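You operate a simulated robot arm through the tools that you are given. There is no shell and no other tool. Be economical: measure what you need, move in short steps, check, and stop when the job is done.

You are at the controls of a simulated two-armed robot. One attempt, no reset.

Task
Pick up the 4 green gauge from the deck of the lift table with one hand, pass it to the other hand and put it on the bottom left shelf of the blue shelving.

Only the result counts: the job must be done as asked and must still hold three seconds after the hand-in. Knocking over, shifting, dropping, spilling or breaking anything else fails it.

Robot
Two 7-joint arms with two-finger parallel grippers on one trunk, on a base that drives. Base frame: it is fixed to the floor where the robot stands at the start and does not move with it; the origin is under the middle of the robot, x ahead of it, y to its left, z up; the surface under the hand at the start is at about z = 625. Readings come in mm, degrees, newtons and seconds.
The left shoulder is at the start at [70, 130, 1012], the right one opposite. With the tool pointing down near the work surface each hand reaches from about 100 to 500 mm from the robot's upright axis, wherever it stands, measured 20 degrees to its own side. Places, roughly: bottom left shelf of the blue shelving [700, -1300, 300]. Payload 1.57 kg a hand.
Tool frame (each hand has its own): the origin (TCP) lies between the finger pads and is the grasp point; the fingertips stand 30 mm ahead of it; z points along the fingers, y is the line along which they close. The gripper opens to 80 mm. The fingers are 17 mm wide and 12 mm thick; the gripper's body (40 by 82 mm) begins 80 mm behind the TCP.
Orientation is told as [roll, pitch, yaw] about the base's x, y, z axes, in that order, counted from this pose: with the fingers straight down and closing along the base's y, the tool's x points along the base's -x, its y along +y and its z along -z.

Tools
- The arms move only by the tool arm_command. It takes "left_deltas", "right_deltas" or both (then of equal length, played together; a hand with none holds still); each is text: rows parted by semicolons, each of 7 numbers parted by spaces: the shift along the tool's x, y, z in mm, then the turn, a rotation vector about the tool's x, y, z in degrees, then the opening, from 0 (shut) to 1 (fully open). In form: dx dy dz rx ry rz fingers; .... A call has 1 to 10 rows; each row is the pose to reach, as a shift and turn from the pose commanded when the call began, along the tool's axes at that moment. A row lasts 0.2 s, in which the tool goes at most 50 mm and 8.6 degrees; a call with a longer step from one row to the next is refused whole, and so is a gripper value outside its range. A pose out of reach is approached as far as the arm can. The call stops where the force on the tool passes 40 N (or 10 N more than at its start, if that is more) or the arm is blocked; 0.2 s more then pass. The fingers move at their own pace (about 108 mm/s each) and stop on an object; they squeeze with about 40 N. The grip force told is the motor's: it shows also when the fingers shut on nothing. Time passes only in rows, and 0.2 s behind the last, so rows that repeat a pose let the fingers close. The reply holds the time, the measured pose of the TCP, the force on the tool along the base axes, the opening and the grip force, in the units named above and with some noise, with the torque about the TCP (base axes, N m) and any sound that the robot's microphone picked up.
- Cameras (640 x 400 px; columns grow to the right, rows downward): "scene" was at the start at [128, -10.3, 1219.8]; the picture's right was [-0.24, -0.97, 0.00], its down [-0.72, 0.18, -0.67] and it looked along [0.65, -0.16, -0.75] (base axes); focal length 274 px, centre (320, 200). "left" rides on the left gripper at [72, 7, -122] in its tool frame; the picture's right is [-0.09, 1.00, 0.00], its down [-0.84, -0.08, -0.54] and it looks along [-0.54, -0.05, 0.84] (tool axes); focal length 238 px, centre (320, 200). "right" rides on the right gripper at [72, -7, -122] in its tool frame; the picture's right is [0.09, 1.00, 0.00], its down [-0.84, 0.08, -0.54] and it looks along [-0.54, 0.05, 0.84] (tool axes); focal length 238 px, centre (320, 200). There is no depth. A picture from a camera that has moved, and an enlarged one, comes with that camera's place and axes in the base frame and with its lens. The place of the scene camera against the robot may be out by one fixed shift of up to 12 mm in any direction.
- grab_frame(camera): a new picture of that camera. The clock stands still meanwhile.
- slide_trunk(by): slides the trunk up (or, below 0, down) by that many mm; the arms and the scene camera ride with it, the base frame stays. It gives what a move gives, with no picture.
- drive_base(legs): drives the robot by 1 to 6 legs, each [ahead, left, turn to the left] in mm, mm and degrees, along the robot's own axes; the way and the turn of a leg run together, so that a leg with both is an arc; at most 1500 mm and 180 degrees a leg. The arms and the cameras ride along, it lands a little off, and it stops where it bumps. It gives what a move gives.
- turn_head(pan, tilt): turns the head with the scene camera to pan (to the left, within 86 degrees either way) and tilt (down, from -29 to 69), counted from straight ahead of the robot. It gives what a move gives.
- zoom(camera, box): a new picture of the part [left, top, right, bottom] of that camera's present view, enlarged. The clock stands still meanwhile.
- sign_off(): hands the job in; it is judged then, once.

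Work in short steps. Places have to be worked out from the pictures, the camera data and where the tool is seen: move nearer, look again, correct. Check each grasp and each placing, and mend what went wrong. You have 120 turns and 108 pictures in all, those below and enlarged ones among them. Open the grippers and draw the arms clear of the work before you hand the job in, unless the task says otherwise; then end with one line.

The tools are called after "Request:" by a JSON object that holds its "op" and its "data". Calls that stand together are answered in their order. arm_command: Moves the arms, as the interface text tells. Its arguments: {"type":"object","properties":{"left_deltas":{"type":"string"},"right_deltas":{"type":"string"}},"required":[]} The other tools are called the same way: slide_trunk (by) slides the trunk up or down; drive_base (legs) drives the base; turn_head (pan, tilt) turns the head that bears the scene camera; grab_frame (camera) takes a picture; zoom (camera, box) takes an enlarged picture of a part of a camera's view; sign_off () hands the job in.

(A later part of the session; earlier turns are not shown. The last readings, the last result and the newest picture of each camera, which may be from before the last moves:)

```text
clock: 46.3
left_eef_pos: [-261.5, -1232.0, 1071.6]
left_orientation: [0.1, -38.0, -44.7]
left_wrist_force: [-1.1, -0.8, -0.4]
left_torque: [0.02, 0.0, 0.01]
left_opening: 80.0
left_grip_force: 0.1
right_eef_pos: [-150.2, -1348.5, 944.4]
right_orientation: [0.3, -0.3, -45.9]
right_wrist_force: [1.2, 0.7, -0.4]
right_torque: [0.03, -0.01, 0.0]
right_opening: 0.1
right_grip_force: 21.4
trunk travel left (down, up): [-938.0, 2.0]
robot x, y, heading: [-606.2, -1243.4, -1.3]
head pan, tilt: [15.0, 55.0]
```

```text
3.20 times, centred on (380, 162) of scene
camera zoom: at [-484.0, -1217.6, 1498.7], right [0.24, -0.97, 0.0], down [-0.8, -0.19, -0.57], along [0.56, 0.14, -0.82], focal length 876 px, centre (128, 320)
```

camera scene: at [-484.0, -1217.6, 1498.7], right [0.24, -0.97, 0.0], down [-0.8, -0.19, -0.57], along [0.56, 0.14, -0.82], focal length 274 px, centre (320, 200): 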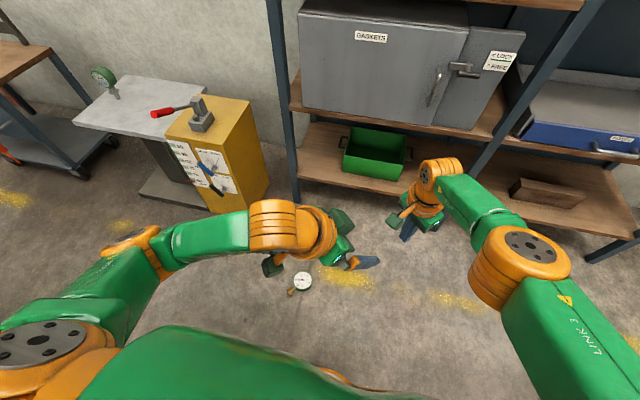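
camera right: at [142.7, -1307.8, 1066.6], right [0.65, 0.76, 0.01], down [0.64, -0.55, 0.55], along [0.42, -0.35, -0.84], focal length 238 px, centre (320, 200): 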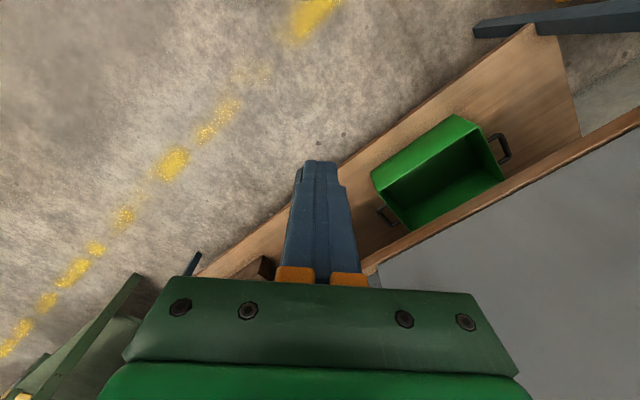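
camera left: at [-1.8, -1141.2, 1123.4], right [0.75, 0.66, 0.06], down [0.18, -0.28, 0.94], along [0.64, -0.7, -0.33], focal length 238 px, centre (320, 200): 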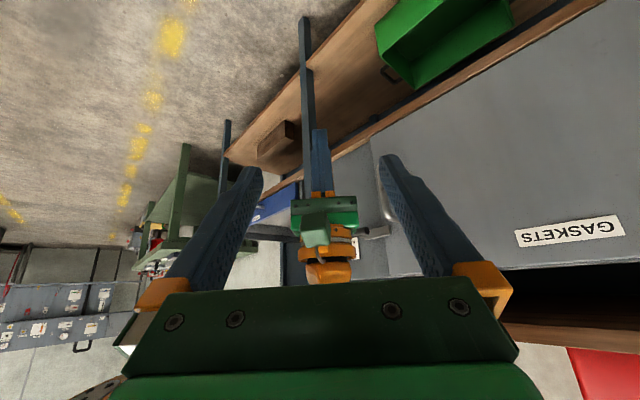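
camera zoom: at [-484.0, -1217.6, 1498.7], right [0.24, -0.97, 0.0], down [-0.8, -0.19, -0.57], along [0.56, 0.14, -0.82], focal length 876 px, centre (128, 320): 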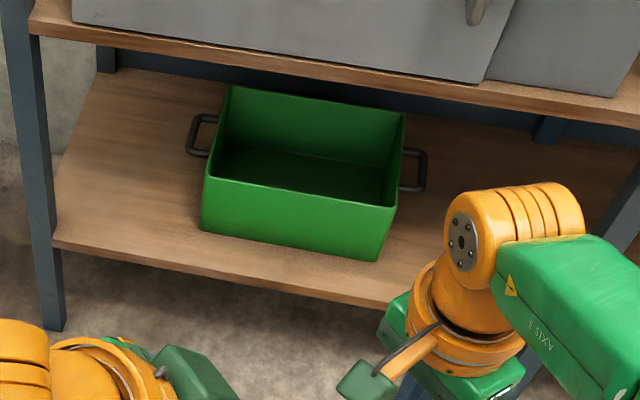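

The neck (about 22 mm wide, between disc and hex) gives the fingers a captive grip; it's near (-76, -964), with the stem pointing at 146°. The bottom-left bay spans y -803…-1705 with free board at y -840…-1040, left of the bin. I turn the robot in place to ~111° and shift so the right hand can take the neck, then pass the gauge to the left hand.

Request:
{"op": "drive_base", "data": {"legs": [[0, 0, 112.3], [-379, -455, 0]]}}

Request:
{"op": "turn_head", "data": {"pan": -15, "tilt": 62}}

Request:
{"op": "grab_frame", "data": {"camera": "scene"}}

```text
clock: 54.2
left_eef_pos: [-196.8, -1133.1, 1071.1]
left_orientation: [-0.1, -38.1, 65.6]
left_wrist_force: [0.0, -0.1, -0.2]
left_torque: [0.02, -0.02, -0.02]
left_opening: 80.1
left_grip_force: 0.0
right_eef_pos: [-127.1, -986.7, 942.0]
right_orientation: [0.1, -0.3, 64.2]
right_wrist_force: [0.7, -0.2, 0.0]
right_torque: [0.01, -0.02, -0.01]
right_opening: 0.0
right_grip_force: 21.2
trunk travel left (down, up): [-938.0, 2.0]
robot x, y, heading: [-66.2, -1452.8, 109.1]
head pan, tilt: [15.0, 55.0]
```

```text
clock: 55.2
left_eef_pos: [-195.1, -1132.0, 1071.8]
left_orientation: [0.1, -38.0, 65.4]
left_wrist_force: [-0.6, -1.4, -0.5]
left_torque: [-0.01, 0.0, 0.02]
left_opening: 80.2
left_grip_force: 0.0
right_eef_pos: [-125.8, -988.2, 943.3]
right_orientation: [0.3, -0.3, 64.2]
right_wrist_force: [-0.4, -0.2, -0.1]
right_torque: [0.03, -0.01, 0.01]
right_opening: 0.0
right_grip_force: 21.0
trunk travel left (down, up): [-938.0, 2.0]
robot x, y, heading: [-67.5, -1452.0, 109.0]
head pan, tilt: [-15.0, 62.0]
```

```text
72 pictures are left
camera scene: at [-87.5, -1332.0, 1490.5], right [1.0, 0.07, 0.0], down [0.06, -0.88, -0.47], along [-0.03, 0.47, -0.88], focal length 274 px, centre (320, 200)
```

scene: 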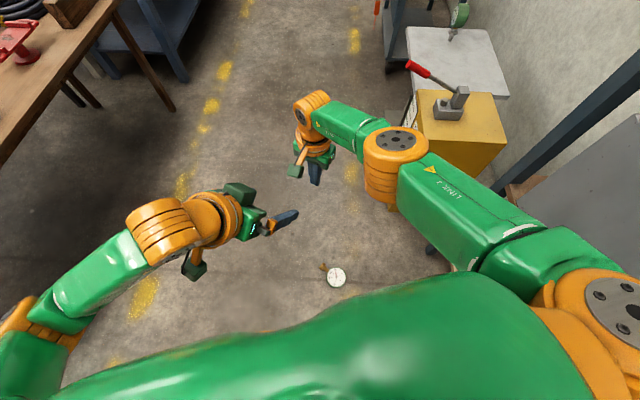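

The gauge is undisturbed. I move the left hand out to the left, and turn the right hand to world yaw ~146° with the gripper open.

Request:
{"op": "arm_command", "data": {"left_deltas": "12 10 -10 0 0 0 1; 24 20 -19 0 0 0 1; 36 30 -28 0 0 0 1; 48 40 -38 0 0 0 1; 61 50 -47 0 0 0 1; 73 60 -57 0 0 0 1; 85 70 -66 0 0 0 1; 97 80 -76 0 0 0 1; 110 90 -86 0 0 0 1; 122 100 -95 0 0 0 1", "right_deltas": "-4 -4 0 0 0 -8.2 1; -8 -8 0 0 0 -16.4 1; -12 -12 0 0 0 -24.6 1; -16 -16 0 0 0 -32.8 1; -20 -20 0 0 0 -41 1; -24 -24 0 0 0 -49.2 1; -28 -28 0 0 0 -57.4 1; -32 -32 0 0 0 -65.6 1; -36 -36 0 0 0 -73.8 1; -39 -39 0 0 0 -82 1"}}

Request:
{"op": "slide_trunk", "data": {"by": -680}}

Request:
{"op": "grab_frame", "data": {"camera": "right"}}

Request:
{"op": "grab_frame", "data": {"camera": "scene"}}

```text
clock: 57.4
left_eef_pos: [-352.5, -1235.6, 1070.8]
left_orientation: [0.0, -38.0, 65.4]
left_wrist_force: [-0.5, -0.3, 0.1]
left_torque: [-0.01, 0.0, 0.03]
left_opening: 79.9
left_grip_force: 0.1
left hand out of reach, approached as far as the arm can: row 5, 6, 7
right_eef_pos: [-51.2, -1003.1, 965.5]
right_orientation: [-0.3, -0.4, 140.8]
right_wrist_force: [-0.4, -0.7, -0.2]
right_torque: [0.01, 0.0, 0.0]
right_opening: 80.2
right_grip_force: 0.1
right hand out of reach, approached as far as the arm can: row 8, 9, 10
trunk travel left (down, up): [-938.0, 2.0]
robot x, y, heading: [-69.0, -1451.8, 108.9]
head pan, tilt: [-15.0, 62.0]
```

```text
refused: -680 is not a number from -400 to 400
```

```text
71 pictures are left
camera right: at [7.6, -1043.8, 1088.6], right [-0.56, -0.83, 0.0], down [-0.7, 0.47, 0.55], along [-0.45, 0.31, -0.84], focal length 238 px, centre (320, 200)
```

right: 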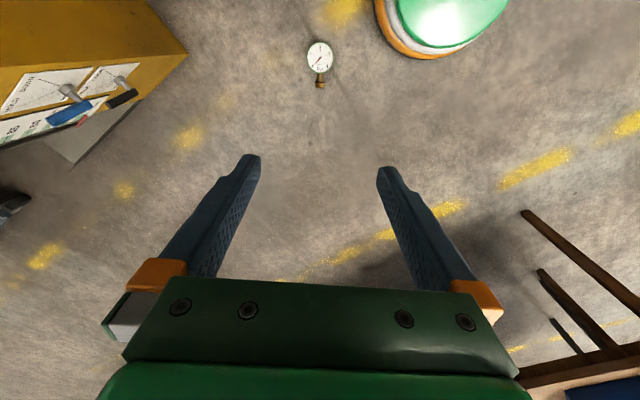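

```text
70 pictures are left
camera scene: at [-88.3, -1332.6, 1490.4], right [1.0, 0.07, 0.0], down [0.06, -0.88, -0.47], along [-0.03, 0.47, -0.88], focal length 274 px, centre (320, 200)
```

scene: 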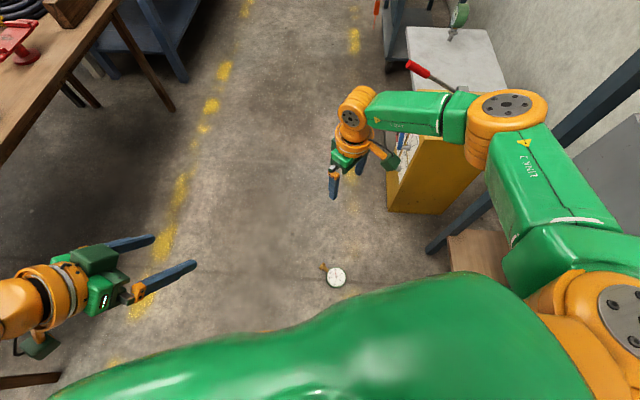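

The camera shows the stem in line with the hand. Elbow and cabinet are well clear (~350 mm), so I lower the trunk in two slides.

Request:
{"op": "slide_trunk", "data": {"by": -400}}

Request:
{"op": "slide_trunk", "data": {"by": -300}}

Request:
{"op": "grab_frame", "data": {"camera": "right"}}

Request:
{"op": "grab_frame", "data": {"camera": "scene"}}

```text
clock: 61.2
left_eef_pos: [-351.2, -1233.7, 671.0]
left_orientation: [-0.1, -38.1, 65.6]
left_wrist_force: [-0.4, 0.4, -0.6]
left_torque: [0.01, -0.03, -0.01]
left_opening: 79.9
left_grip_force: 0.0
right_eef_pos: [-51.1, -1002.4, 565.9]
right_orientation: [-0.1, -0.3, 140.8]
right_wrist_force: [-0.5, 1.0, -0.8]
right_torque: [-0.01, -0.04, -0.02]
right_opening: 80.0
right_grip_force: 0.0
trunk travel left (down, up): [-538.0, 402.0]
robot x, y, heading: [-70.0, -1452.1, 109.2]
head pan, tilt: [-15.0, 62.0]
```

```text
clock: 64.2
left_eef_pos: [-350.6, -1234.2, 370.9]
left_orientation: [0.0, -38.0, 65.5]
left_wrist_force: [0.6, -0.3, -0.5]
left_torque: [-0.01, -0.02, 0.01]
left_opening: 80.3
left_grip_force: 0.0
right_eef_pos: [-50.4, -1002.1, 264.9]
right_orientation: [-0.2, -0.2, 140.6]
right_wrist_force: [-0.9, 0.1, -0.3]
right_torque: [0.0, 0.0, 0.01]
right_opening: 79.9
right_grip_force: 0.1
trunk travel left (down, up): [-238.0, 702.0]
robot x, y, heading: [-69.6, -1451.5, 109.0]
head pan, tilt: [-15.0, 62.0]
```

```text
69 pictures are left
camera right: at [7.8, -1043.4, 388.5], right [-0.56, -0.83, 0.0], down [-0.7, 0.47, 0.55], along [-0.45, 0.31, -0.84], focal length 238 px, centre (320, 200)
```

right: 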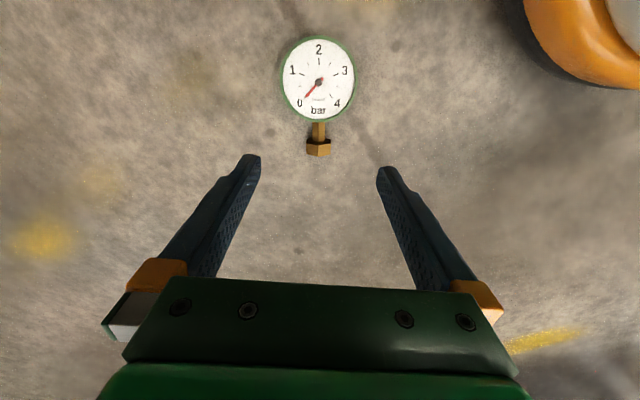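

```text
68 pictures are left
camera scene: at [-87.6, -1332.0, 790.5], right [1.0, 0.07, 0.0], down [0.06, -0.88, -0.47], along [-0.03, 0.47, -0.88], focal length 274 px, centre (320, 200)
```

scene: 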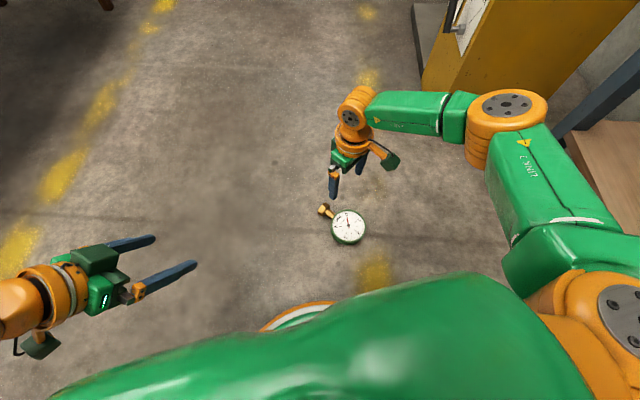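

The neck is at about (-81, -978) and the hand is aligned to it within 4°. I move over it and lower most of the way, then check.

Request:
{"op": "arm_command", "data": {"right_deltas": "-20 0.5 0 0 0 0 1; -38 1 0 0 0 0 1; -38 1 0 0 0 0 1"}}

Request:
{"op": "slide_trunk", "data": {"by": -160}}

Request:
{"op": "grab_frame", "data": {"camera": "right"}}

```text
clock: 65.0
left_eef_pos: [-351.6, -1233.7, 370.5]
left_orientation: [0.2, -37.9, 65.5]
left_wrist_force: [1.0, -0.4, -0.7]
left_torque: [0.0, 0.02, 0.01]
left_opening: 80.1
left_grip_force: 0.2
right_eef_pos: [-59.5, -995.2, 264.8]
right_orientation: [-0.2, -0.4, 140.7]
right_wrist_force: [0.7, 0.3, -0.4]
right_torque: [-0.03, -0.01, -0.02]
right_opening: 80.1
right_grip_force: 0.0
right hand out of reach, approached as far as the arm can: row 1, 2, 3
trunk travel left (down, up): [-238.0, 702.0]
robot x, y, heading: [-69.5, -1454.6, 109.1]
head pan, tilt: [-15.0, 62.0]
```

```text
clock: 66.8
left_eef_pos: [-351.7, -1234.5, 210.2]
left_orientation: [0.0, -38.1, 65.6]
left_wrist_force: [0.5, 0.1, -0.1]
left_torque: [-0.01, -0.02, 0.0]
left_opening: 80.2
left_grip_force: 0.1
right_eef_pos: [-59.1, -995.9, 106.0]
right_orientation: [-0.1, -0.4, 140.7]
right_wrist_force: [-0.3, 0.4, -0.3]
right_torque: [-0.01, -0.01, 0.03]
right_opening: 80.0
right_grip_force: 0.1
trunk travel left (down, up): [-78.0, 862.0]
robot x, y, heading: [-66.2, -1454.1, 109.1]
head pan, tilt: [-15.0, 62.0]
```

```text
67 pictures are left
camera right: at [0.2, -1037.2, 228.5], right [-0.56, -0.83, 0.0], down [-0.7, 0.47, 0.55], along [-0.45, 0.31, -0.84], focal length 238 px, centre (320, 200)
```

right: 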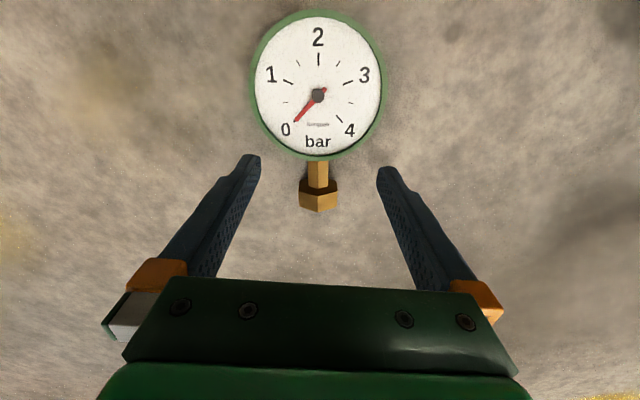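

Alignment is fine but the arm falls ~30 mm short along the stem, so I nudge the base by that amount.

Request:
{"op": "drive_base", "data": {"legs": [[27, 17, 0]]}}

Request:
{"op": "grab_frame", "data": {"camera": "right"}}

```text
clock: 67.7
left_eef_pos: [-375.8, -1214.6, 210.5]
left_orientation: [0.2, -38.0, 65.4]
left_wrist_force: [-0.8, -0.4, -0.7]
left_torque: [0.01, 0.01, -0.04]
left_opening: 79.9
left_grip_force: 0.1
right_eef_pos: [-84.2, -977.4, 104.8]
right_orientation: [-0.2, -0.3, 140.8]
right_wrist_force: [-0.2, -0.2, 0.5]
right_torque: [-0.03, -0.04, 0.03]
right_opening: 80.0
right_grip_force: 0.1
trunk travel left (down, up): [-78.0, 862.0]
robot x, y, heading: [-94.9, -1435.4, 109.0]
head pan, tilt: [-15.0, 62.0]
```

```text
66 pictures are left
camera right: at [-24.8, -1017.3, 228.4], right [-0.56, -0.83, 0.0], down [-0.69, 0.47, 0.55], along [-0.45, 0.31, -0.84], focal length 238 px, centre (320, 200)
```

right: 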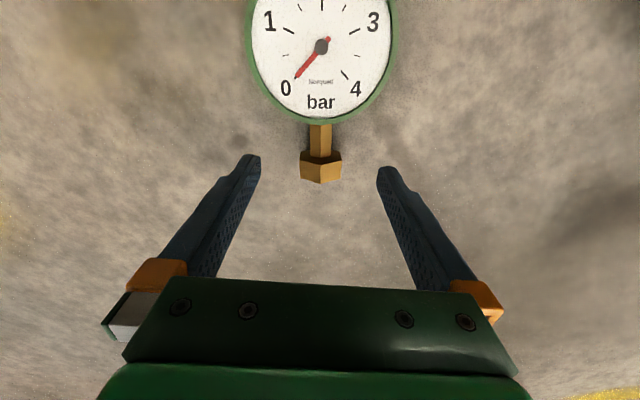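

The TCP is right above the neck. I lower 68 mm so the tips are just off the floor.

Request:
{"op": "slide_trunk", "data": {"by": -68}}

Request:
{"op": "grab_frame", "data": {"camera": "right"}}

```text
clock: 68.7
left_eef_pos: [-377.7, -1214.5, 141.5]
left_orientation: [-0.1, -38.0, 65.4]
left_wrist_force: [-0.2, 0.2, -0.9]
left_torque: [-0.01, 0.02, -0.01]
left_opening: 80.1
left_grip_force: 0.1
right_eef_pos: [-85.3, -975.6, 37.8]
right_orientation: [-0.2, -0.4, 140.7]
right_wrist_force: [-0.1, 0.1, 0.2]
right_torque: [-0.01, 0.02, 0.01]
right_opening: 80.1
right_grip_force: 0.1
trunk travel left (down, up): [-10.0, 930.0]
robot x, y, heading: [-92.0, -1430.2, 109.1]
head pan, tilt: [-15.0, 62.0]
```

```text
65 pictures are left
camera right: at [-24.8, -1017.3, 160.4], right [-0.56, -0.83, 0.0], down [-0.7, 0.47, 0.55], along [-0.45, 0.31, -0.84], focal length 238 px, centre (320, 200)
```

right: 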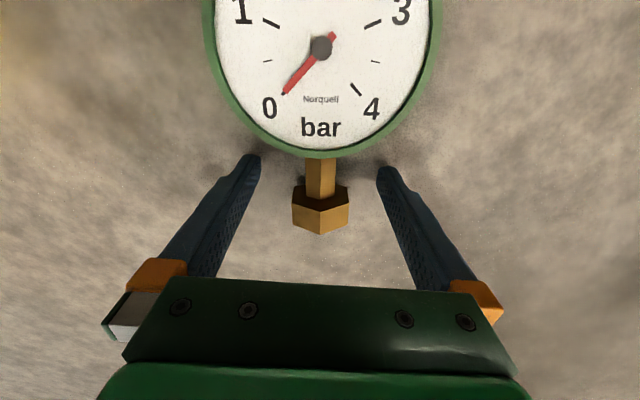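

The fingers straddle the neck between disc and hex. I close.

Request:
{"op": "arm_command", "data": {"right_deltas": "0 0 0 0 0 0 0.6; 0 0 0 0 0 0 0.3; 0 0 0 0 0 0 0; 0 0 0 0 0 0 0; 0 0 0 0 0 0 0"}}

Request:
{"op": "grab_frame", "data": {"camera": "right"}}

```text
clock: 69.9
left_eef_pos: [-376.9, -1213.9, 143.0]
left_orientation: [0.2, -38.0, 65.3]
left_wrist_force: [-0.8, -0.1, -0.3]
left_torque: [0.02, -0.01, 0.0]
left_opening: 80.1
left_grip_force: 0.0
right_eef_pos: [-84.6, -976.0, 37.7]
right_orientation: [-0.2, -0.3, 140.7]
right_wrist_force: [-0.3, -1.3, 0.7]
right_torque: [0.02, 0.16, -0.24]
right_opening: 20.9
right_grip_force: 34.4
trunk travel left (down, up): [-10.0, 930.0]
robot x, y, heading: [-95.2, -1434.3, 108.8]
head pan, tilt: [-15.0, 62.0]
```

```text
64 pictures are left
camera right: at [-24.8, -1017.3, 160.5], right [-0.56, -0.83, 0.0], down [-0.69, 0.47, 0.55], along [-0.45, 0.31, -0.84], focal length 238 px, centre (320, 200)
```

right: 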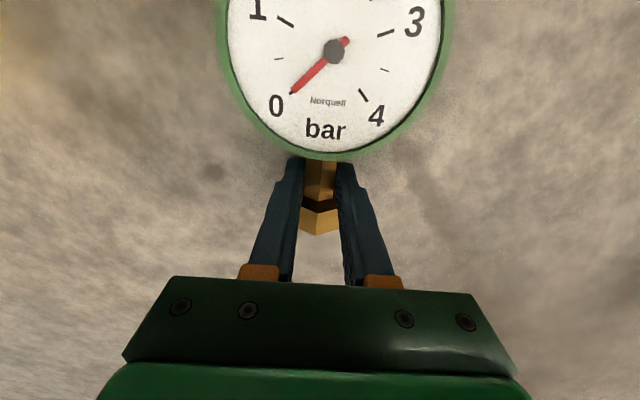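

Gripped at 20.9 mm on the neck. I lift a little with the trunk and check for drooping.

Request:
{"op": "slide_trunk", "data": {"by": 80}}

Request:
{"op": "grab_frame", "data": {"camera": "right"}}

Request:
{"op": "zoom", "data": {"camera": "scene", "box": [240, 60, 440, 185]}}

```text
clock: 71.1
left_eef_pos: [-378.4, -1215.2, 222.2]
left_orientation: [0.0, -37.9, 65.6]
left_wrist_force: [-0.6, 0.0, -0.6]
left_torque: [-0.01, 0.0, 0.0]
left_opening: 80.2
left_grip_force: 0.1
right_eef_pos: [-83.9, -975.1, 118.4]
right_orientation: [-0.2, -0.3, 140.8]
right_wrist_force: [0.0, -0.4, -3.6]
right_torque: [0.35, -0.01, 0.3]
right_opening: 20.6
right_grip_force: 34.0
trunk travel left (down, up): [-90.0, 850.0]
robot x, y, heading: [-94.5, -1430.1, 109.0]
head pan, tilt: [-15.0, 62.0]
```

```text
63 pictures are left
camera right: at [-24.8, -1017.2, 240.1], right [-0.56, -0.83, 0.0], down [-0.69, 0.47, 0.55], along [-0.45, 0.31, -0.84], focal length 238 px, centre (320, 200)
```

right: 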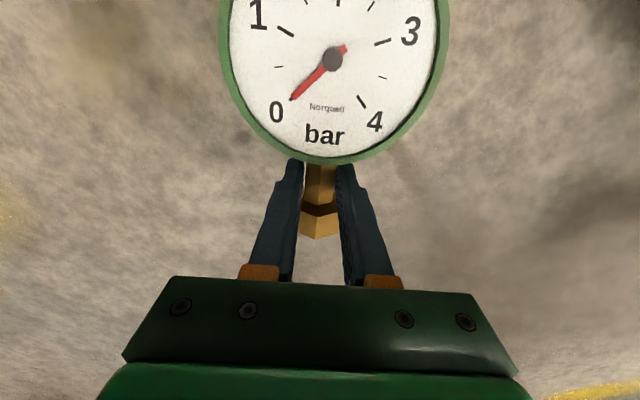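

```text
3.20 times, centred on (340, 122) of scene
camera zoom: at [-112.6, -1311.7, 642.3], right [1.0, 0.07, 0.0], down [0.06, -0.88, -0.47], along [-0.03, 0.47, -0.88], focal length 876 px, centre (256, 448)
```

zoom: 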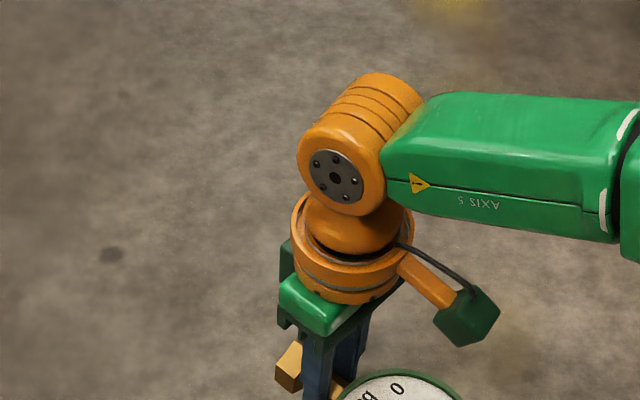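

It's held firmly and level. I raise the trunk 300 mm, then yaw the right hand to point the gauge for the pass.

Request:
{"op": "slide_trunk", "data": {"by": 300}}

Request:
{"op": "arm_command", "data": {"right_deltas": "-2 4 0 0 0 3 0; -4 8 0 0 0 9 0; -7 12 0 0 0 16 0; -10 16 0 0 0 23 0; -13 20 0 0 0 30 0; -16 25 0 0 0 37 0; -19 30 0 0 0 44 0; -21 34 0 0 0 51 0; -21 34 0 0 0 56 0; -21 34 0 0 0 58 0"}}

Request:
{"op": "arm_command", "data": {"right_deltas": "0 0 0 0 0 3 0; 0 0 0 0 0 9 0; 0 0 0 0 0 16 0; 0 0 0 0 0 23 0; 0 0 0 0 0 30 0; 0 0 0 0 0 37 0; 0 0 0 0 0 44 0; 0 0 0 0 0 51 0; 0 0 0 0 0 56 0; 0 0 0 0 0 58 0"}}

Request:
{"op": "grab_frame", "data": {"camera": "scene"}}

Request:
{"op": "grab_frame", "data": {"camera": "right"}}

```text
clock: 74.1
left_eef_pos: [-375.3, -1213.7, 522.2]
left_orientation: [0.0, -37.8, 65.5]
left_wrist_force: [0.0, 0.1, -0.2]
left_torque: [-0.02, -0.01, 0.01]
left_opening: 79.7
left_grip_force: 0.1
right_eef_pos: [-84.3, -975.7, 417.4]
right_orientation: [-0.2, -0.3, 140.6]
right_wrist_force: [0.1, 0.5, -4.0]
right_torque: [0.12, 0.12, -0.02]
right_opening: 21.0
right_grip_force: 34.7
trunk travel left (down, up): [-390.0, 550.0]
robot x, y, heading: [-93.5, -1433.6, 108.9]
head pan, tilt: [-15.0, 62.0]
```

```text
clock: 76.3
left_eef_pos: [-376.3, -1214.3, 521.7]
left_orientation: [-0.1, -37.9, 65.5]
left_wrist_force: [0.1, 0.6, 0.7]
left_torque: [-0.01, 0.04, 0.04]
left_opening: 80.0
left_grip_force: 0.2
right_eef_pos: [-122.5, -988.3, 418.6]
right_orientation: [0.2, -0.3, 82.6]
right_wrist_force: [0.2, 0.8, -4.2]
right_torque: [0.15, -0.03, -0.02]
right_opening: 21.0
right_grip_force: 34.5
trunk travel left (down, up): [-390.0, 550.0]
robot x, y, heading: [-96.2, -1434.4, 109.3]
head pan, tilt: [-15.0, 62.0]
```

```text
clock: 78.5
left_eef_pos: [-377.0, -1214.5, 522.4]
left_orientation: [0.0, -37.9, 65.4]
left_wrist_force: [-0.9, -0.1, 0.1]
left_torque: [-0.03, 0.03, -0.01]
left_opening: 79.8
left_grip_force: 0.0
right_eef_pos: [-121.3, -989.8, 417.2]
right_orientation: [0.3, 0.0, 24.5]
right_wrist_force: [-0.7, 0.6, -2.7]
right_torque: [0.08, -0.16, 0.02]
right_opening: 21.1
right_grip_force: 34.4
trunk travel left (down, up): [-390.0, 550.0]
robot x, y, heading: [-98.3, -1430.7, 108.8]
head pan, tilt: [-15.0, 62.0]
```

```text
61 pictures are left
camera scene: at [-112.8, -1311.5, 942.3], right [1.0, 0.07, 0.0], down [0.06, -0.88, -0.47], along [-0.03, 0.47, -0.88], focal length 274 px, centre (320, 200)
```

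scene: 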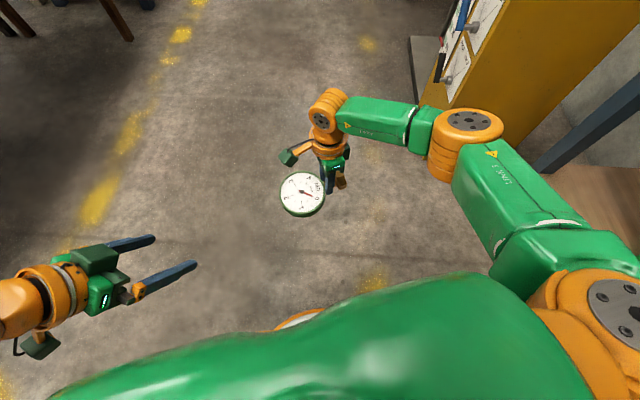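

```text
60 pictures are left
camera right: at [-185.4, -1026.4, 539.9], right [-0.5, 0.87, 0.01], down [0.73, 0.42, 0.54], along [0.47, 0.27, -0.84], focal length 238 px, centre (320, 200)
```

right: 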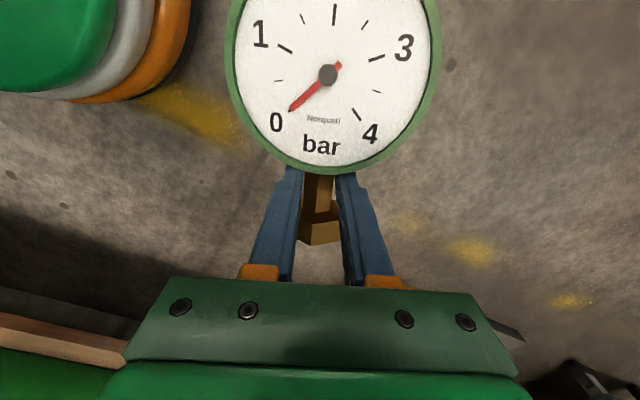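

Still solid. Now I roll the right hand toward pointing left, so the disc comes up vertical with the stem below; first 45°.

Request:
{"op": "arm_command", "data": {"right_deltas": "0 0 0 0 2 0 0; 0 0 0 0 6 0 0; 0 0 0 0 11 0 0; 0 0 0 0 17 0 0; 0 0 0 0 23 0 0; 0 0 0 0 29 0 0; 0 0 0 0 35 0 0; 0 0 0 0 40 0 0; 0 0 0 0 43 0 0; 0 0 0 0 45 0 0"}}

Request:
{"op": "grab_frame", "data": {"camera": "scene"}}

Request:
{"op": "grab_frame", "data": {"camera": "right"}}

```text
clock: 80.7
left_eef_pos: [-376.4, -1213.6, 523.0]
left_orientation: [0.1, -37.9, 65.5]
left_wrist_force: [-0.1, 0.1, 0.2]
left_torque: [0.02, 0.02, 0.03]
left_opening: 80.1
left_grip_force: 0.1
right_eef_pos: [-120.4, -991.0, 417.9]
right_orientation: [0.5, 45.1, 25.0]
right_wrist_force: [0.3, 0.1, -3.6]
right_torque: [0.09, -0.16, -0.03]
right_opening: 20.9
right_grip_force: 34.0
trunk travel left (down, up): [-390.0, 550.0]
robot x, y, heading: [-91.0, -1436.6, 109.0]
head pan, tilt: [-15.0, 62.0]
```

```text
59 pictures are left
camera scene: at [-112.8, -1311.5, 942.3], right [1.0, 0.07, 0.0], down [0.06, -0.88, -0.47], along [-0.03, 0.47, -0.88], focal length 274 px, centre (320, 200)
```

scene: 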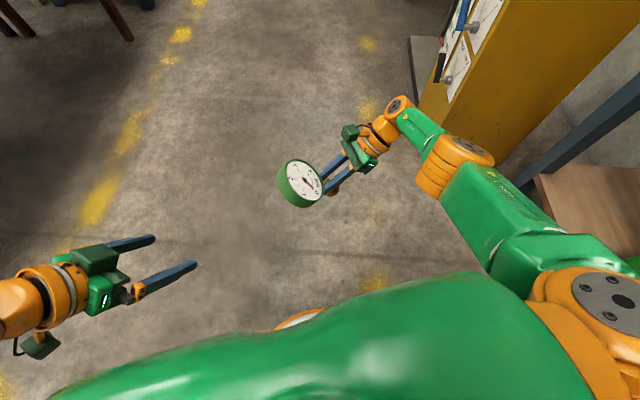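

```text
58 pictures are left
camera right: at [-86.9, -982.8, 556.3], right [-0.47, 0.88, 0.07], down [0.85, 0.48, -0.21], along [-0.22, -0.04, -0.98], focal length 238 px, centre (320, 200)
```

right: 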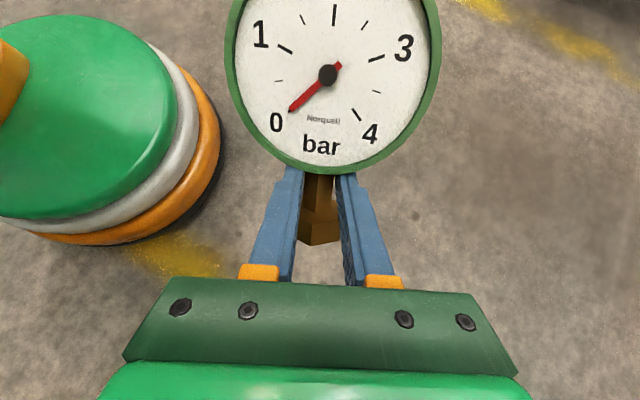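

The gauge stays fixed in the grip. I roll another 43°.

Request:
{"op": "arm_command", "data": {"right_deltas": "0 0 0 0 2 0 0; 0 0 0 0 6 0 0; 0 0 0 0 11 0 0; 0 0 0 0 17 0 0; 0 0 0 0 23 0 0; 0 0 0 0 29 0 0; 0 0 0 0 35 0 0; 0 0 0 0 40 0 0; 0 0 0 0 42 0 0; 0 0 0 0 43 0 0"}}

Request:
{"op": "grab_frame", "data": {"camera": "scene"}}

Request:
{"op": "grab_frame", "data": {"camera": "right"}}

```text
clock: 82.9
left_eef_pos: [-374.4, -1213.8, 523.7]
left_orientation: [-0.1, -37.9, 65.5]
left_wrist_force: [-0.2, 0.8, 0.6]
left_torque: [-0.03, 0.04, -0.04]
left_opening: 80.2
left_grip_force: 0.1
right_eef_pos: [-110.0, -1067.6, 474.7]
right_orientation: [8.1, 87.1, 32.8]
right_wrist_force: [0.2, -0.4, -3.0]
right_torque: [0.01, -0.03, -0.03]
right_opening: 21.2
right_grip_force: 34.3
right hand out of reach, approached as far as the arm can: row 1, 2, 3, 4, 5, 6, 7, 8, 9, 10
trunk travel left (down, up): [-390.0, 550.0]
robot x, y, heading: [-94.1, -1432.5, 109.0]
head pan, tilt: [-15.0, 62.0]
```

```text
57 pictures are left
camera scene: at [-112.7, -1311.6, 942.4], right [1.0, 0.07, 0.0], down [0.06, -0.88, -0.47], along [-0.03, 0.47, -0.88], focal length 274 px, centre (320, 200)
```

scene: 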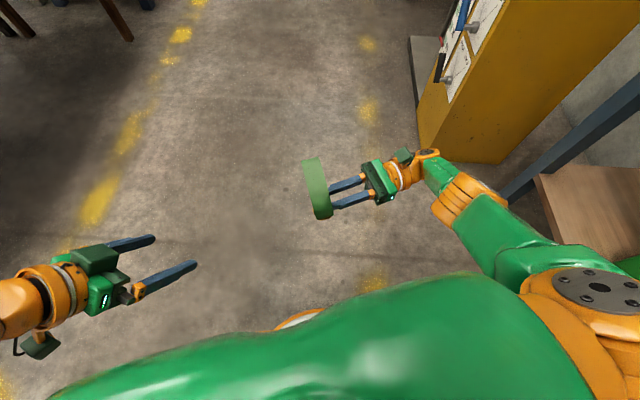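

```text
56 pictures are left
camera right: at [0.0, -1024.5, 554.3], right [-0.42, 0.9, 0.1], down [0.49, 0.32, -0.81], along [-0.76, -0.29, -0.58], focal length 238 px, centre (320, 200)
```

right: 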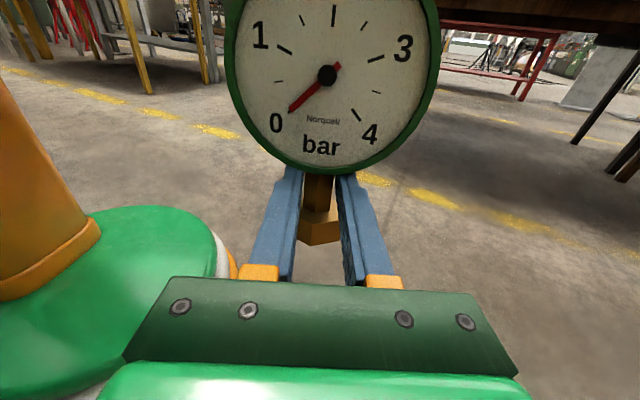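

The right hand now points left with the disc upright above it, stem down, at about (-133, -1078, 535). The left hand is already pitched 38° forward. I yaw it by +49° to match the disc plane and stage it 140 mm back along its approach line.

Request:
{"op": "arm_command", "data": {"left_deltas": "-25 -10 1 -3 0 -3.9 1; -50 -25 2 -7 0 -9 1; -75 -50 3 -11 0 -14.1 1; -100 -80 4 -15 0 -19.2 1; -125 -110 5 -19 0 -24.3 1; -150 -140 6 -23 0 -29.4 1; -175 -170 7 -27 0 -34.5 1; -195 -200 7 -30.3 0 -38.8 1; -207 -228 7 -30.3 0 -38.8 1; -207 -228 7 -30.3 0 -38.8 1"}}

Request:
{"op": "grab_frame", "data": {"camera": "left"}}

Request:
{"op": "grab_frame", "data": {"camera": "scene"}}

```text
clock: 84.9
left_eef_pos: [-107.9, -1152.9, 644.1]
left_orientation: [0.8, -38.8, 114.5]
left_wrist_force: [-0.2, 1.1, 0.9]
left_torque: [-0.01, -0.03, 0.07]
left_opening: 79.9
left_grip_force: 0.1
left hand out of reach, approached as far as the arm can: row 1, 2, 3, 4, 5
right_eef_pos: [-109.9, -1065.8, 475.4]
right_orientation: [6.9, 87.0, 31.5]
right_wrist_force: [-0.1, 0.1, -2.8]
right_torque: [0.05, -0.11, 0.0]
right_opening: 21.0
right_grip_force: 34.4
trunk travel left (down, up): [-390.0, 550.0]
robot x, y, heading: [-93.0, -1432.2, 109.0]
head pan, tilt: [-15.0, 62.0]
stopped in row 10 (left hand): the force on the tool passed its limit at 68 N (the readings are from after the stop); the commanded pose is now the measured one
```

```text
55 pictures are left
camera left: at [-56.3, -1275.4, 693.9], right [-0.93, -0.36, 0.07], down [-0.05, 0.32, 0.95], along [-0.36, 0.88, -0.32], focal length 238 px, centre (320, 200)
```

left: 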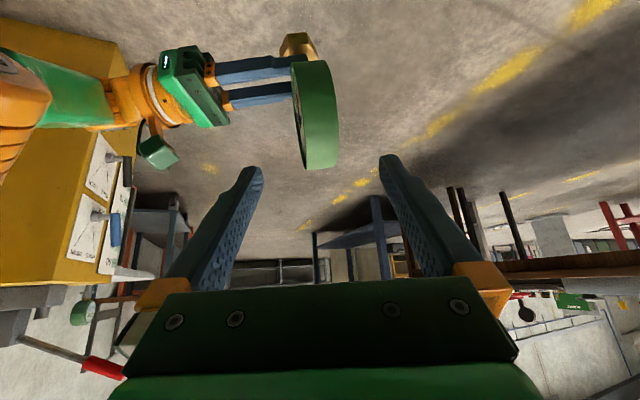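

```text
54 pictures are left
camera scene: at [-112.7, -1311.7, 942.3], right [1.0, 0.07, 0.0], down [0.06, -0.88, -0.47], along [-0.03, 0.47, -0.88], focal length 274 px, centre (320, 200)
```

scene: 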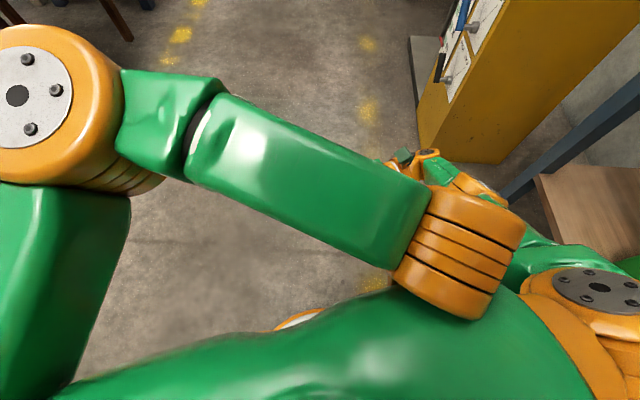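

The left arm bumped something of the robot's own (crowded near the right arm); the gauge is still held. I back the left hand off to the left, then move the gauge forward and left for more room.

Request:
{"op": "arm_command", "data": {"left_deltas": "0 30 -10 0 0 0 1; 0 70 -20 0 0 0 1; 0 110 -30 0 0 0 1; 0 150 -40 0 0 0 1; 0 190 -50 0 0 0 1; 0 220 -60 0 0 0 1"}}

Request:
{"op": "arm_command", "data": {"right_deltas": "0 3 4 0 0 0 0; 0 9 12 0 0 0 0; 0 16 22 0 0 0 0; 0 24 34 0 0 0 0; 0 32 46 0 0 0 0; 0 40 58 0 0 0 0; 0 48 70 0 0 0 0; 0 55 80 0 0 0 0; 0 59 87 0 0 0 0; 0 60 90 0 0 0 0"}}

Request:
{"op": "grab_frame", "data": {"camera": "scene"}}

```text
clock: 85.3
left_eef_pos: [-118.4, -1156.1, 649.8]
left_orientation: [0.0, -39.3, 116.0]
left_wrist_force: [-1.8, 3.4, 3.0]
left_torque: [-0.48, -0.16, -0.09]
left_opening: 80.1
left_grip_force: 0.0
right_eef_pos: [-108.9, -1068.1, 475.3]
right_orientation: [6.6, 86.9, 31.5]
right_wrist_force: [0.4, 0.7, -3.2]
right_torque: [0.04, -0.1, 0.01]
right_opening: 21.0
right_grip_force: 33.5
trunk travel left (down, up): [-390.0, 550.0]
robot x, y, heading: [-92.3, -1432.9, 109.1]
head pan, tilt: [-15.0, 62.0]
stopped in row 1 (left hand): the force on the tool passed its limit at 80 N (the readings are from after the stop); the commanded pose is now the measured one
```

```text
clock: 87.5
left_eef_pos: [-119.0, -1155.9, 650.5]
left_orientation: [0.0, -39.4, 116.0]
left_wrist_force: [-2.9, 7.2, -0.6]
left_torque: [-0.36, -0.16, -0.02]
left_opening: 79.9
left_grip_force: 0.1
right_eef_pos: [-208.2, -1067.3, 484.0]
right_orientation: [6.4, 87.0, 31.1]
right_wrist_force: [1.4, -0.2, -2.7]
right_torque: [0.05, -0.03, -0.04]
right_opening: 21.1
right_grip_force: 34.5
right hand out of reach, approached as far as the arm can: row 4, 5, 6, 7, 8, 9, 10
trunk travel left (down, up): [-390.0, 550.0]
robot x, y, heading: [-92.3, -1435.5, 108.7]
head pan, tilt: [-15.0, 62.0]
```

```text
53 pictures are left
camera scene: at [-112.9, -1311.6, 942.3], right [1.0, 0.07, 0.0], down [0.06, -0.88, -0.47], along [-0.03, 0.47, -0.88], focal length 274 px, centre (320, 200)
```

scene: 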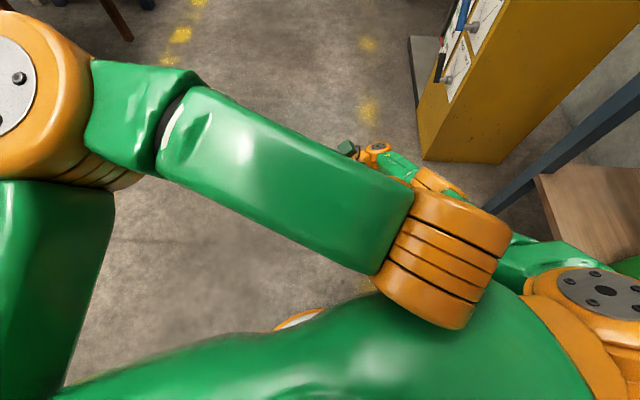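

The left wrist is touching the torso. I move the left hand forward/up first, then left in line with the gauge, now at about (-231, -1078, 545).

Request:
{"op": "arm_command", "data": {"left_deltas": "-15 3 5 0 0 0 1; -30 10 10 0 0 0 1; -35 25 12 0 0 0 1; -38 45 15 0 0 0 1; -40 60 15 0 0 0 1; -40 70 15 0 0 0 1; -40 70 15 0 0 0 1"}}

Request:
{"op": "grab_frame", "data": {"camera": "left"}}

Request:
{"op": "grab_frame", "data": {"camera": "scene"}}

Request:
{"op": "grab_frame", "data": {"camera": "right"}}

```text
clock: 89.1
left_eef_pos: [-198.8, -1149.2, 662.2]
left_orientation: [0.0, -39.4, 116.0]
left_wrist_force: [0.8, 0.2, -0.5]
left_torque: [-0.02, -0.02, -0.01]
left_opening: 80.0
left_grip_force: 0.0
right_eef_pos: [-208.2, -1066.6, 485.0]
right_orientation: [6.8, 87.1, 31.3]
right_wrist_force: [-0.4, -0.2, -2.9]
right_torque: [0.03, -0.09, -0.01]
right_opening: 20.9
right_grip_force: 34.3
trunk travel left (down, up): [-390.0, 550.0]
robot x, y, heading: [-94.4, -1433.9, 109.0]
head pan, tilt: [-15.0, 62.0]
```

```text
52 pictures are left
camera left: at [-146.1, -1271.5, 712.0], right [-0.93, -0.37, 0.06], down [-0.06, 0.31, 0.95], along [-0.37, 0.88, -0.31], focal length 238 px, centre (320, 200)
```

left: 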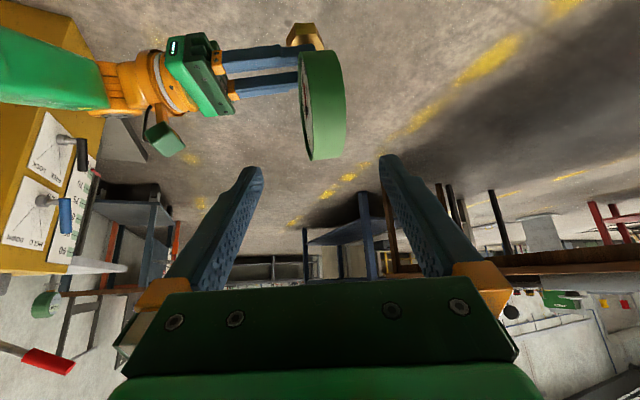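

```text
51 pictures are left
camera scene: at [-112.8, -1311.5, 942.3], right [1.0, 0.07, 0.0], down [0.06, -0.88, -0.47], along [-0.03, 0.47, -0.88], focal length 274 px, centre (320, 200)
```

scene: 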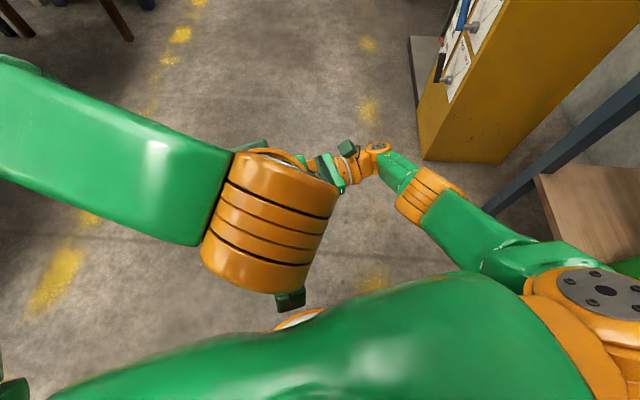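

```text
50 pictures are left
camera right: at [-98.6, -1023.8, 563.9], right [-0.42, 0.9, 0.1], down [0.5, 0.32, -0.81], along [-0.76, -0.29, -0.58], focal length 238 px, centre (320, 200)
```

right: 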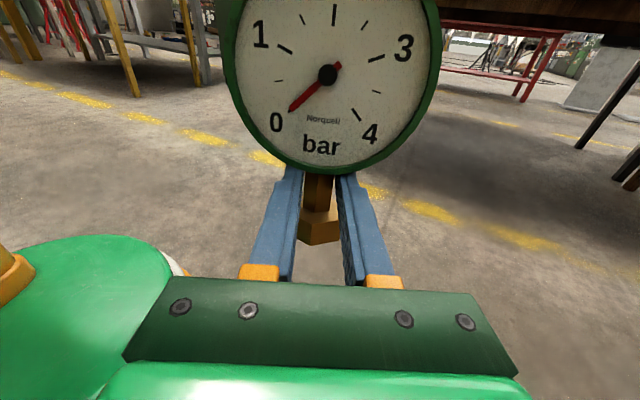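

The left camera puts the disc centre at (-236, -1082, 545), leaning about 5° left. I align, advance the left hand with open fingers either side of the disc, stopping short for a check.

Request:
{"op": "arm_command", "data": {"left_deltas": "8 2 0 2 0 -1.6 1; 15 4 10 3.9 0 -3.2 1; 15 4 30 3.9 0 -3.2 1; 15 4 50 3.9 0 -3.2 1; 15 4 70 3.9 0 -3.2 1; 15 4 85 3.9 0 -3.2 1; 15 4 85 3.9 0 -3.2 1"}}

Request:
{"op": "grab_frame", "data": {"camera": "left"}}

Request:
{"op": "grab_frame", "data": {"camera": "right"}}

```text
clock: 90.7
left_eef_pos: [-220.0, -1114.0, 588.3]
left_orientation: [-6.6, -39.1, 120.1]
left_wrist_force: [0.1, -0.6, 0.0]
left_torque: [-0.01, 0.02, 0.0]
left_opening: 79.8
left_grip_force: 0.1
right_eef_pos: [-207.5, -1066.9, 484.6]
right_orientation: [6.7, 86.9, 31.3]
right_wrist_force: [-0.1, -0.4, -3.0]
right_torque: [0.03, -0.06, -0.02]
right_opening: 20.9
right_grip_force: 34.4
trunk travel left (down, up): [-390.0, 550.0]
robot x, y, heading: [-92.5, -1432.2, 108.8]
head pan, tilt: [-15.0, 62.0]
```

```text
49 pictures are left
camera left: at [-172.2, -1239.2, 636.6], right [-0.93, -0.37, -0.03], down [-0.14, 0.27, 0.95], along [-0.35, 0.89, -0.3], focal length 238 px, centre (320, 200)
```

left: 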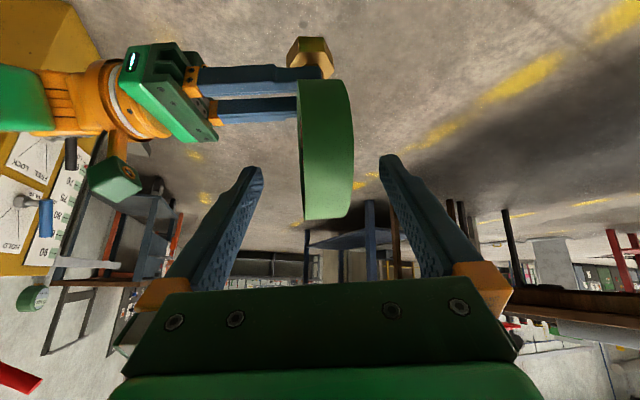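

```text
48 pictures are left
camera right: at [-98.7, -1023.9, 563.9], right [-0.42, 0.9, 0.1], down [0.5, 0.32, -0.81], along [-0.76, -0.29, -0.58], focal length 238 px, centre (320, 200)
```

right: 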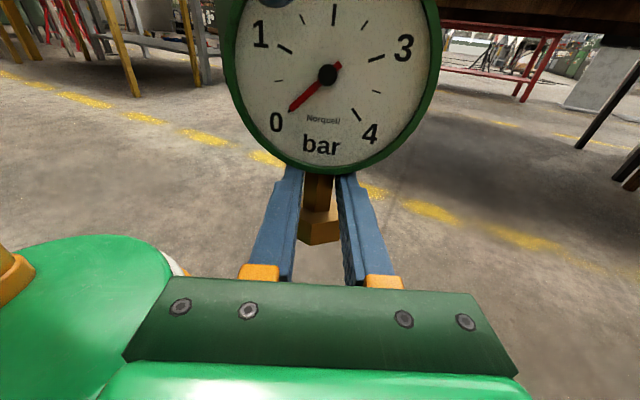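

Aligned: the disc centre is ~58 mm straight ahead in the left tool frame. I advance 52 mm.

Request:
{"op": "arm_command", "data": {"left_deltas": "0 1 13 0 0 0 1; 0 1 26 0 0 0 1; 0 1 40 0 0 0 1; 0 1 52 0 0 0 1; 0 1 52 0 0 0 1"}}

Request:
{"op": "grab_frame", "data": {"camera": "left"}}

Request:
{"op": "grab_frame", "data": {"camera": "right"}}

```text
clock: 91.9
left_eef_pos: [-233.4, -1084.1, 549.5]
left_orientation: [-6.5, -39.2, 120.2]
left_wrist_force: [0.4, 0.0, -0.7]
left_torque: [-0.03, 0.01, -0.02]
left_opening: 79.9
left_grip_force: 0.0
right_eef_pos: [-208.7, -1065.8, 485.3]
right_orientation: [6.7, 86.9, 31.3]
right_wrist_force: [-0.5, -0.2, -3.1]
right_torque: [0.07, -0.09, 0.02]
right_opening: 21.0
right_grip_force: 34.3
trunk travel left (down, up): [-390.0, 550.0]
robot x, y, heading: [-93.6, -1432.9, 108.6]
head pan, tilt: [-15.0, 62.0]
```

```text
47 pictures are left
camera left: at [-184.6, -1207.9, 596.2], right [-0.93, -0.37, -0.03], down [-0.14, 0.27, 0.95], along [-0.35, 0.89, -0.3], focal length 238 px, centre (320, 200)
```

left: 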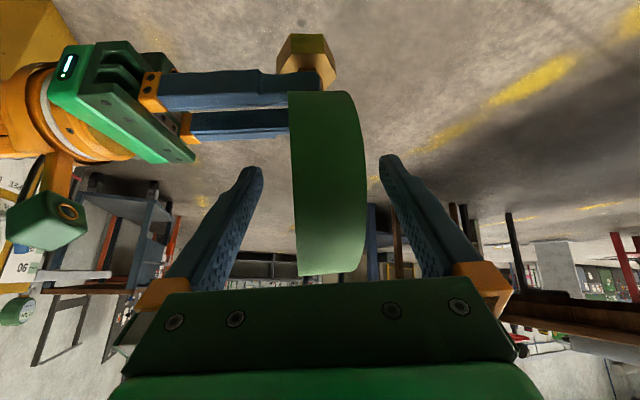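

```text
46 pictures are left
camera right: at [-98.7, -1023.9, 563.9], right [-0.42, 0.9, 0.1], down [0.5, 0.32, -0.81], along [-0.76, -0.29, -0.58], focal length 238 px, centre (320, 200)
```

right: 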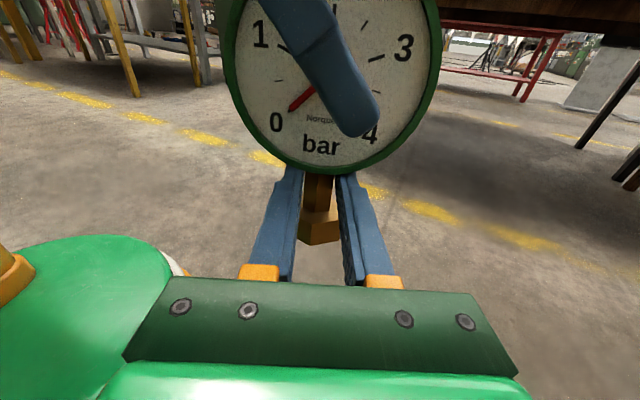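

The left fingers sit across the disc's middle, clear of the right fingers. I shift 4 mm to centre, then close the left gripper.

Request:
{"op": "arm_command", "data": {"left_deltas": "0 4 0 0 0 0 1; 0 4 0 0 0 0 0.7; 0 4 0 0 0 0 0.5; 0 4 0 0 0 0 0.3; 0 4 0 0 0 0 0; 0 4 0 0 0 0 0; 0 4 0 0 0 0 0"}}

Request:
{"op": "grab_frame", "data": {"camera": "left"}}

```text
clock: 93.5
left_eef_pos: [-236.6, -1083.8, 548.6]
left_orientation: [-6.9, -39.3, 120.3]
left_wrist_force: [14.5, 20.6, 0.5]
left_torque: [1.76, -1.29, 0.1]
left_opening: 31.1
left_grip_force: 40.0
right_eef_pos: [-208.7, -1067.4, 484.1]
right_orientation: [6.4, 87.1, 31.2]
right_wrist_force: [-15.1, -20.6, -3.0]
right_torque: [-0.39, 0.24, 0.21]
right_opening: 21.1
right_grip_force: 34.3
trunk travel left (down, up): [-390.0, 550.0]
robot x, y, heading: [-94.2, -1433.9, 109.2]
head pan, tilt: [-15.0, 62.0]
```

```text
45 pictures are left
camera left: at [-187.8, -1209.2, 596.7], right [-0.93, -0.37, -0.03], down [-0.14, 0.27, 0.95], along [-0.35, 0.89, -0.3], focal length 238 px, centre (320, 200)
```

left: 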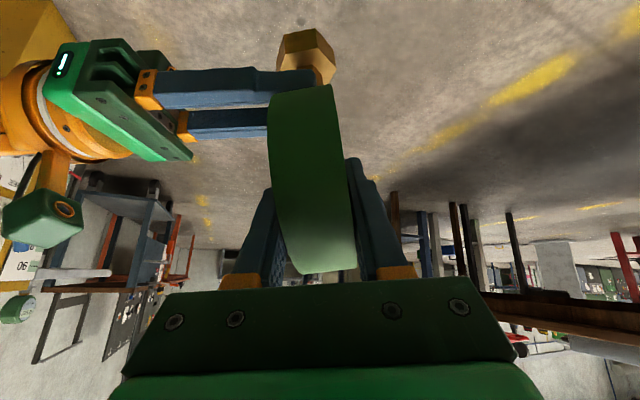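

The left holds the disc (31 mm, 40 N), but the hands strain against each other with ~25 N. I ease the left hand back to the right to relax before releasing.

Request:
{"op": "arm_command", "data": {"left_deltas": "0 -2 0 0 0 0 0; 0 -4 0 0 0 0 0; 0 -6 0 0 0 0 0; 0 -6 0 0 0 0 0"}}

```text
clock: 94.5
left_eef_pos: [-233.0, -1083.4, 548.2]
left_orientation: [-6.3, -39.1, 120.1]
left_wrist_force: [-13.9, 4.7, 5.6]
left_torque: [0.32, 0.01, 0.27]
left_opening: 30.2
left_grip_force: 40.2
right_eef_pos: [-207.8, -1066.4, 484.8]
right_orientation: [6.1, 87.0, 30.7]
right_wrist_force: [14.6, -4.1, -8.3]
right_torque: [0.04, 0.71, 0.09]
right_opening: 21.4
right_grip_force: 34.2
trunk travel left (down, up): [-390.0, 550.0]
robot x, y, heading: [-92.9, -1431.5, 109.0]
head pan, tilt: [-15.0, 62.0]
```

Nearly balanced (slight overshoot); I give back 2 mm and then open the right gripper.

Request:
{"op": "arm_command", "data": {"left_deltas": "0 1.5 0 0 0 0 0; 0 1.5 0 0 0 0 0"}}

Request:
{"op": "arm_command", "data": {"right_deltas": "0 0 0 0 0 0 0.35; 0 0 0 0 0 0 0.6; 0 0 0 0 0 0 1; 0 0 0 0 0 0 1"}}

Request:
{"op": "grab_frame", "data": {"camera": "left"}}

Request:
{"op": "grab_frame", "data": {"camera": "right"}}

```text
clock: 95.1
left_eef_pos: [-232.9, -1083.1, 548.6]
left_orientation: [-6.5, -39.2, 120.2]
left_wrist_force: [-4.2, 6.6, 1.8]
left_torque: [0.11, 0.18, 0.14]
left_opening: 29.8
left_grip_force: 40.1
right_eef_pos: [-207.9, -1066.9, 484.7]
right_orientation: [7.2, 86.9, 31.7]
right_wrist_force: [4.0, -6.2, -5.7]
right_torque: [0.37, -0.2, 0.06]
right_opening: 21.0
right_grip_force: 34.5
trunk travel left (down, up): [-390.0, 550.0]
robot x, y, heading: [-93.7, -1432.9, 108.8]
head pan, tilt: [-15.0, 62.0]
```

```text
clock: 96.1
left_eef_pos: [-233.9, -1083.6, 548.5]
left_orientation: [-6.6, -39.1, 120.2]
left_wrist_force: [-0.4, 0.5, -0.3]
left_torque: [0.0, 0.0, -0.01]
left_opening: 29.7
left_grip_force: 39.3
right_eef_pos: [-209.4, -1065.6, 485.6]
right_orientation: [6.9, 87.1, 31.5]
right_wrist_force: [0.1, 0.2, 0.1]
right_torque: [0.02, -0.01, -0.01]
right_opening: 80.2
right_grip_force: 0.1
trunk travel left (down, up): [-390.0, 550.0]
robot x, y, heading: [-94.6, -1435.8, 108.7]
head pan, tilt: [-15.0, 62.0]
```

```text
44 pictures are left
camera left: at [-184.1, -1207.5, 596.6], right [-0.93, -0.37, -0.03], down [-0.14, 0.27, 0.95], along [-0.35, 0.89, -0.3], focal length 238 px, centre (320, 200)
```

left: 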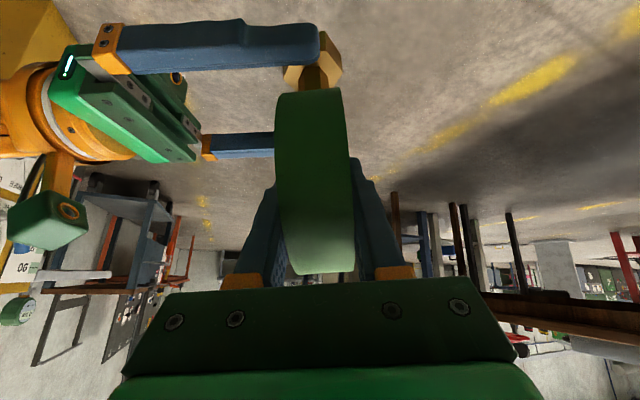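

```text
43 pictures are left
camera right: at [-98.7, -1023.8, 563.9], right [-0.42, 0.9, 0.1], down [0.5, 0.32, -0.81], along [-0.76, -0.29, -0.58], focal length 238 px, centre (320, 200)
```

right: 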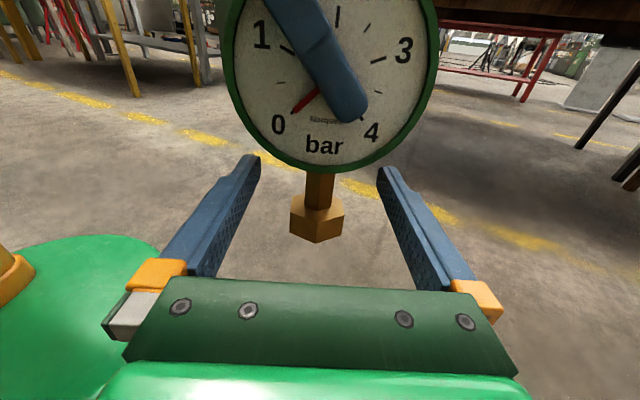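

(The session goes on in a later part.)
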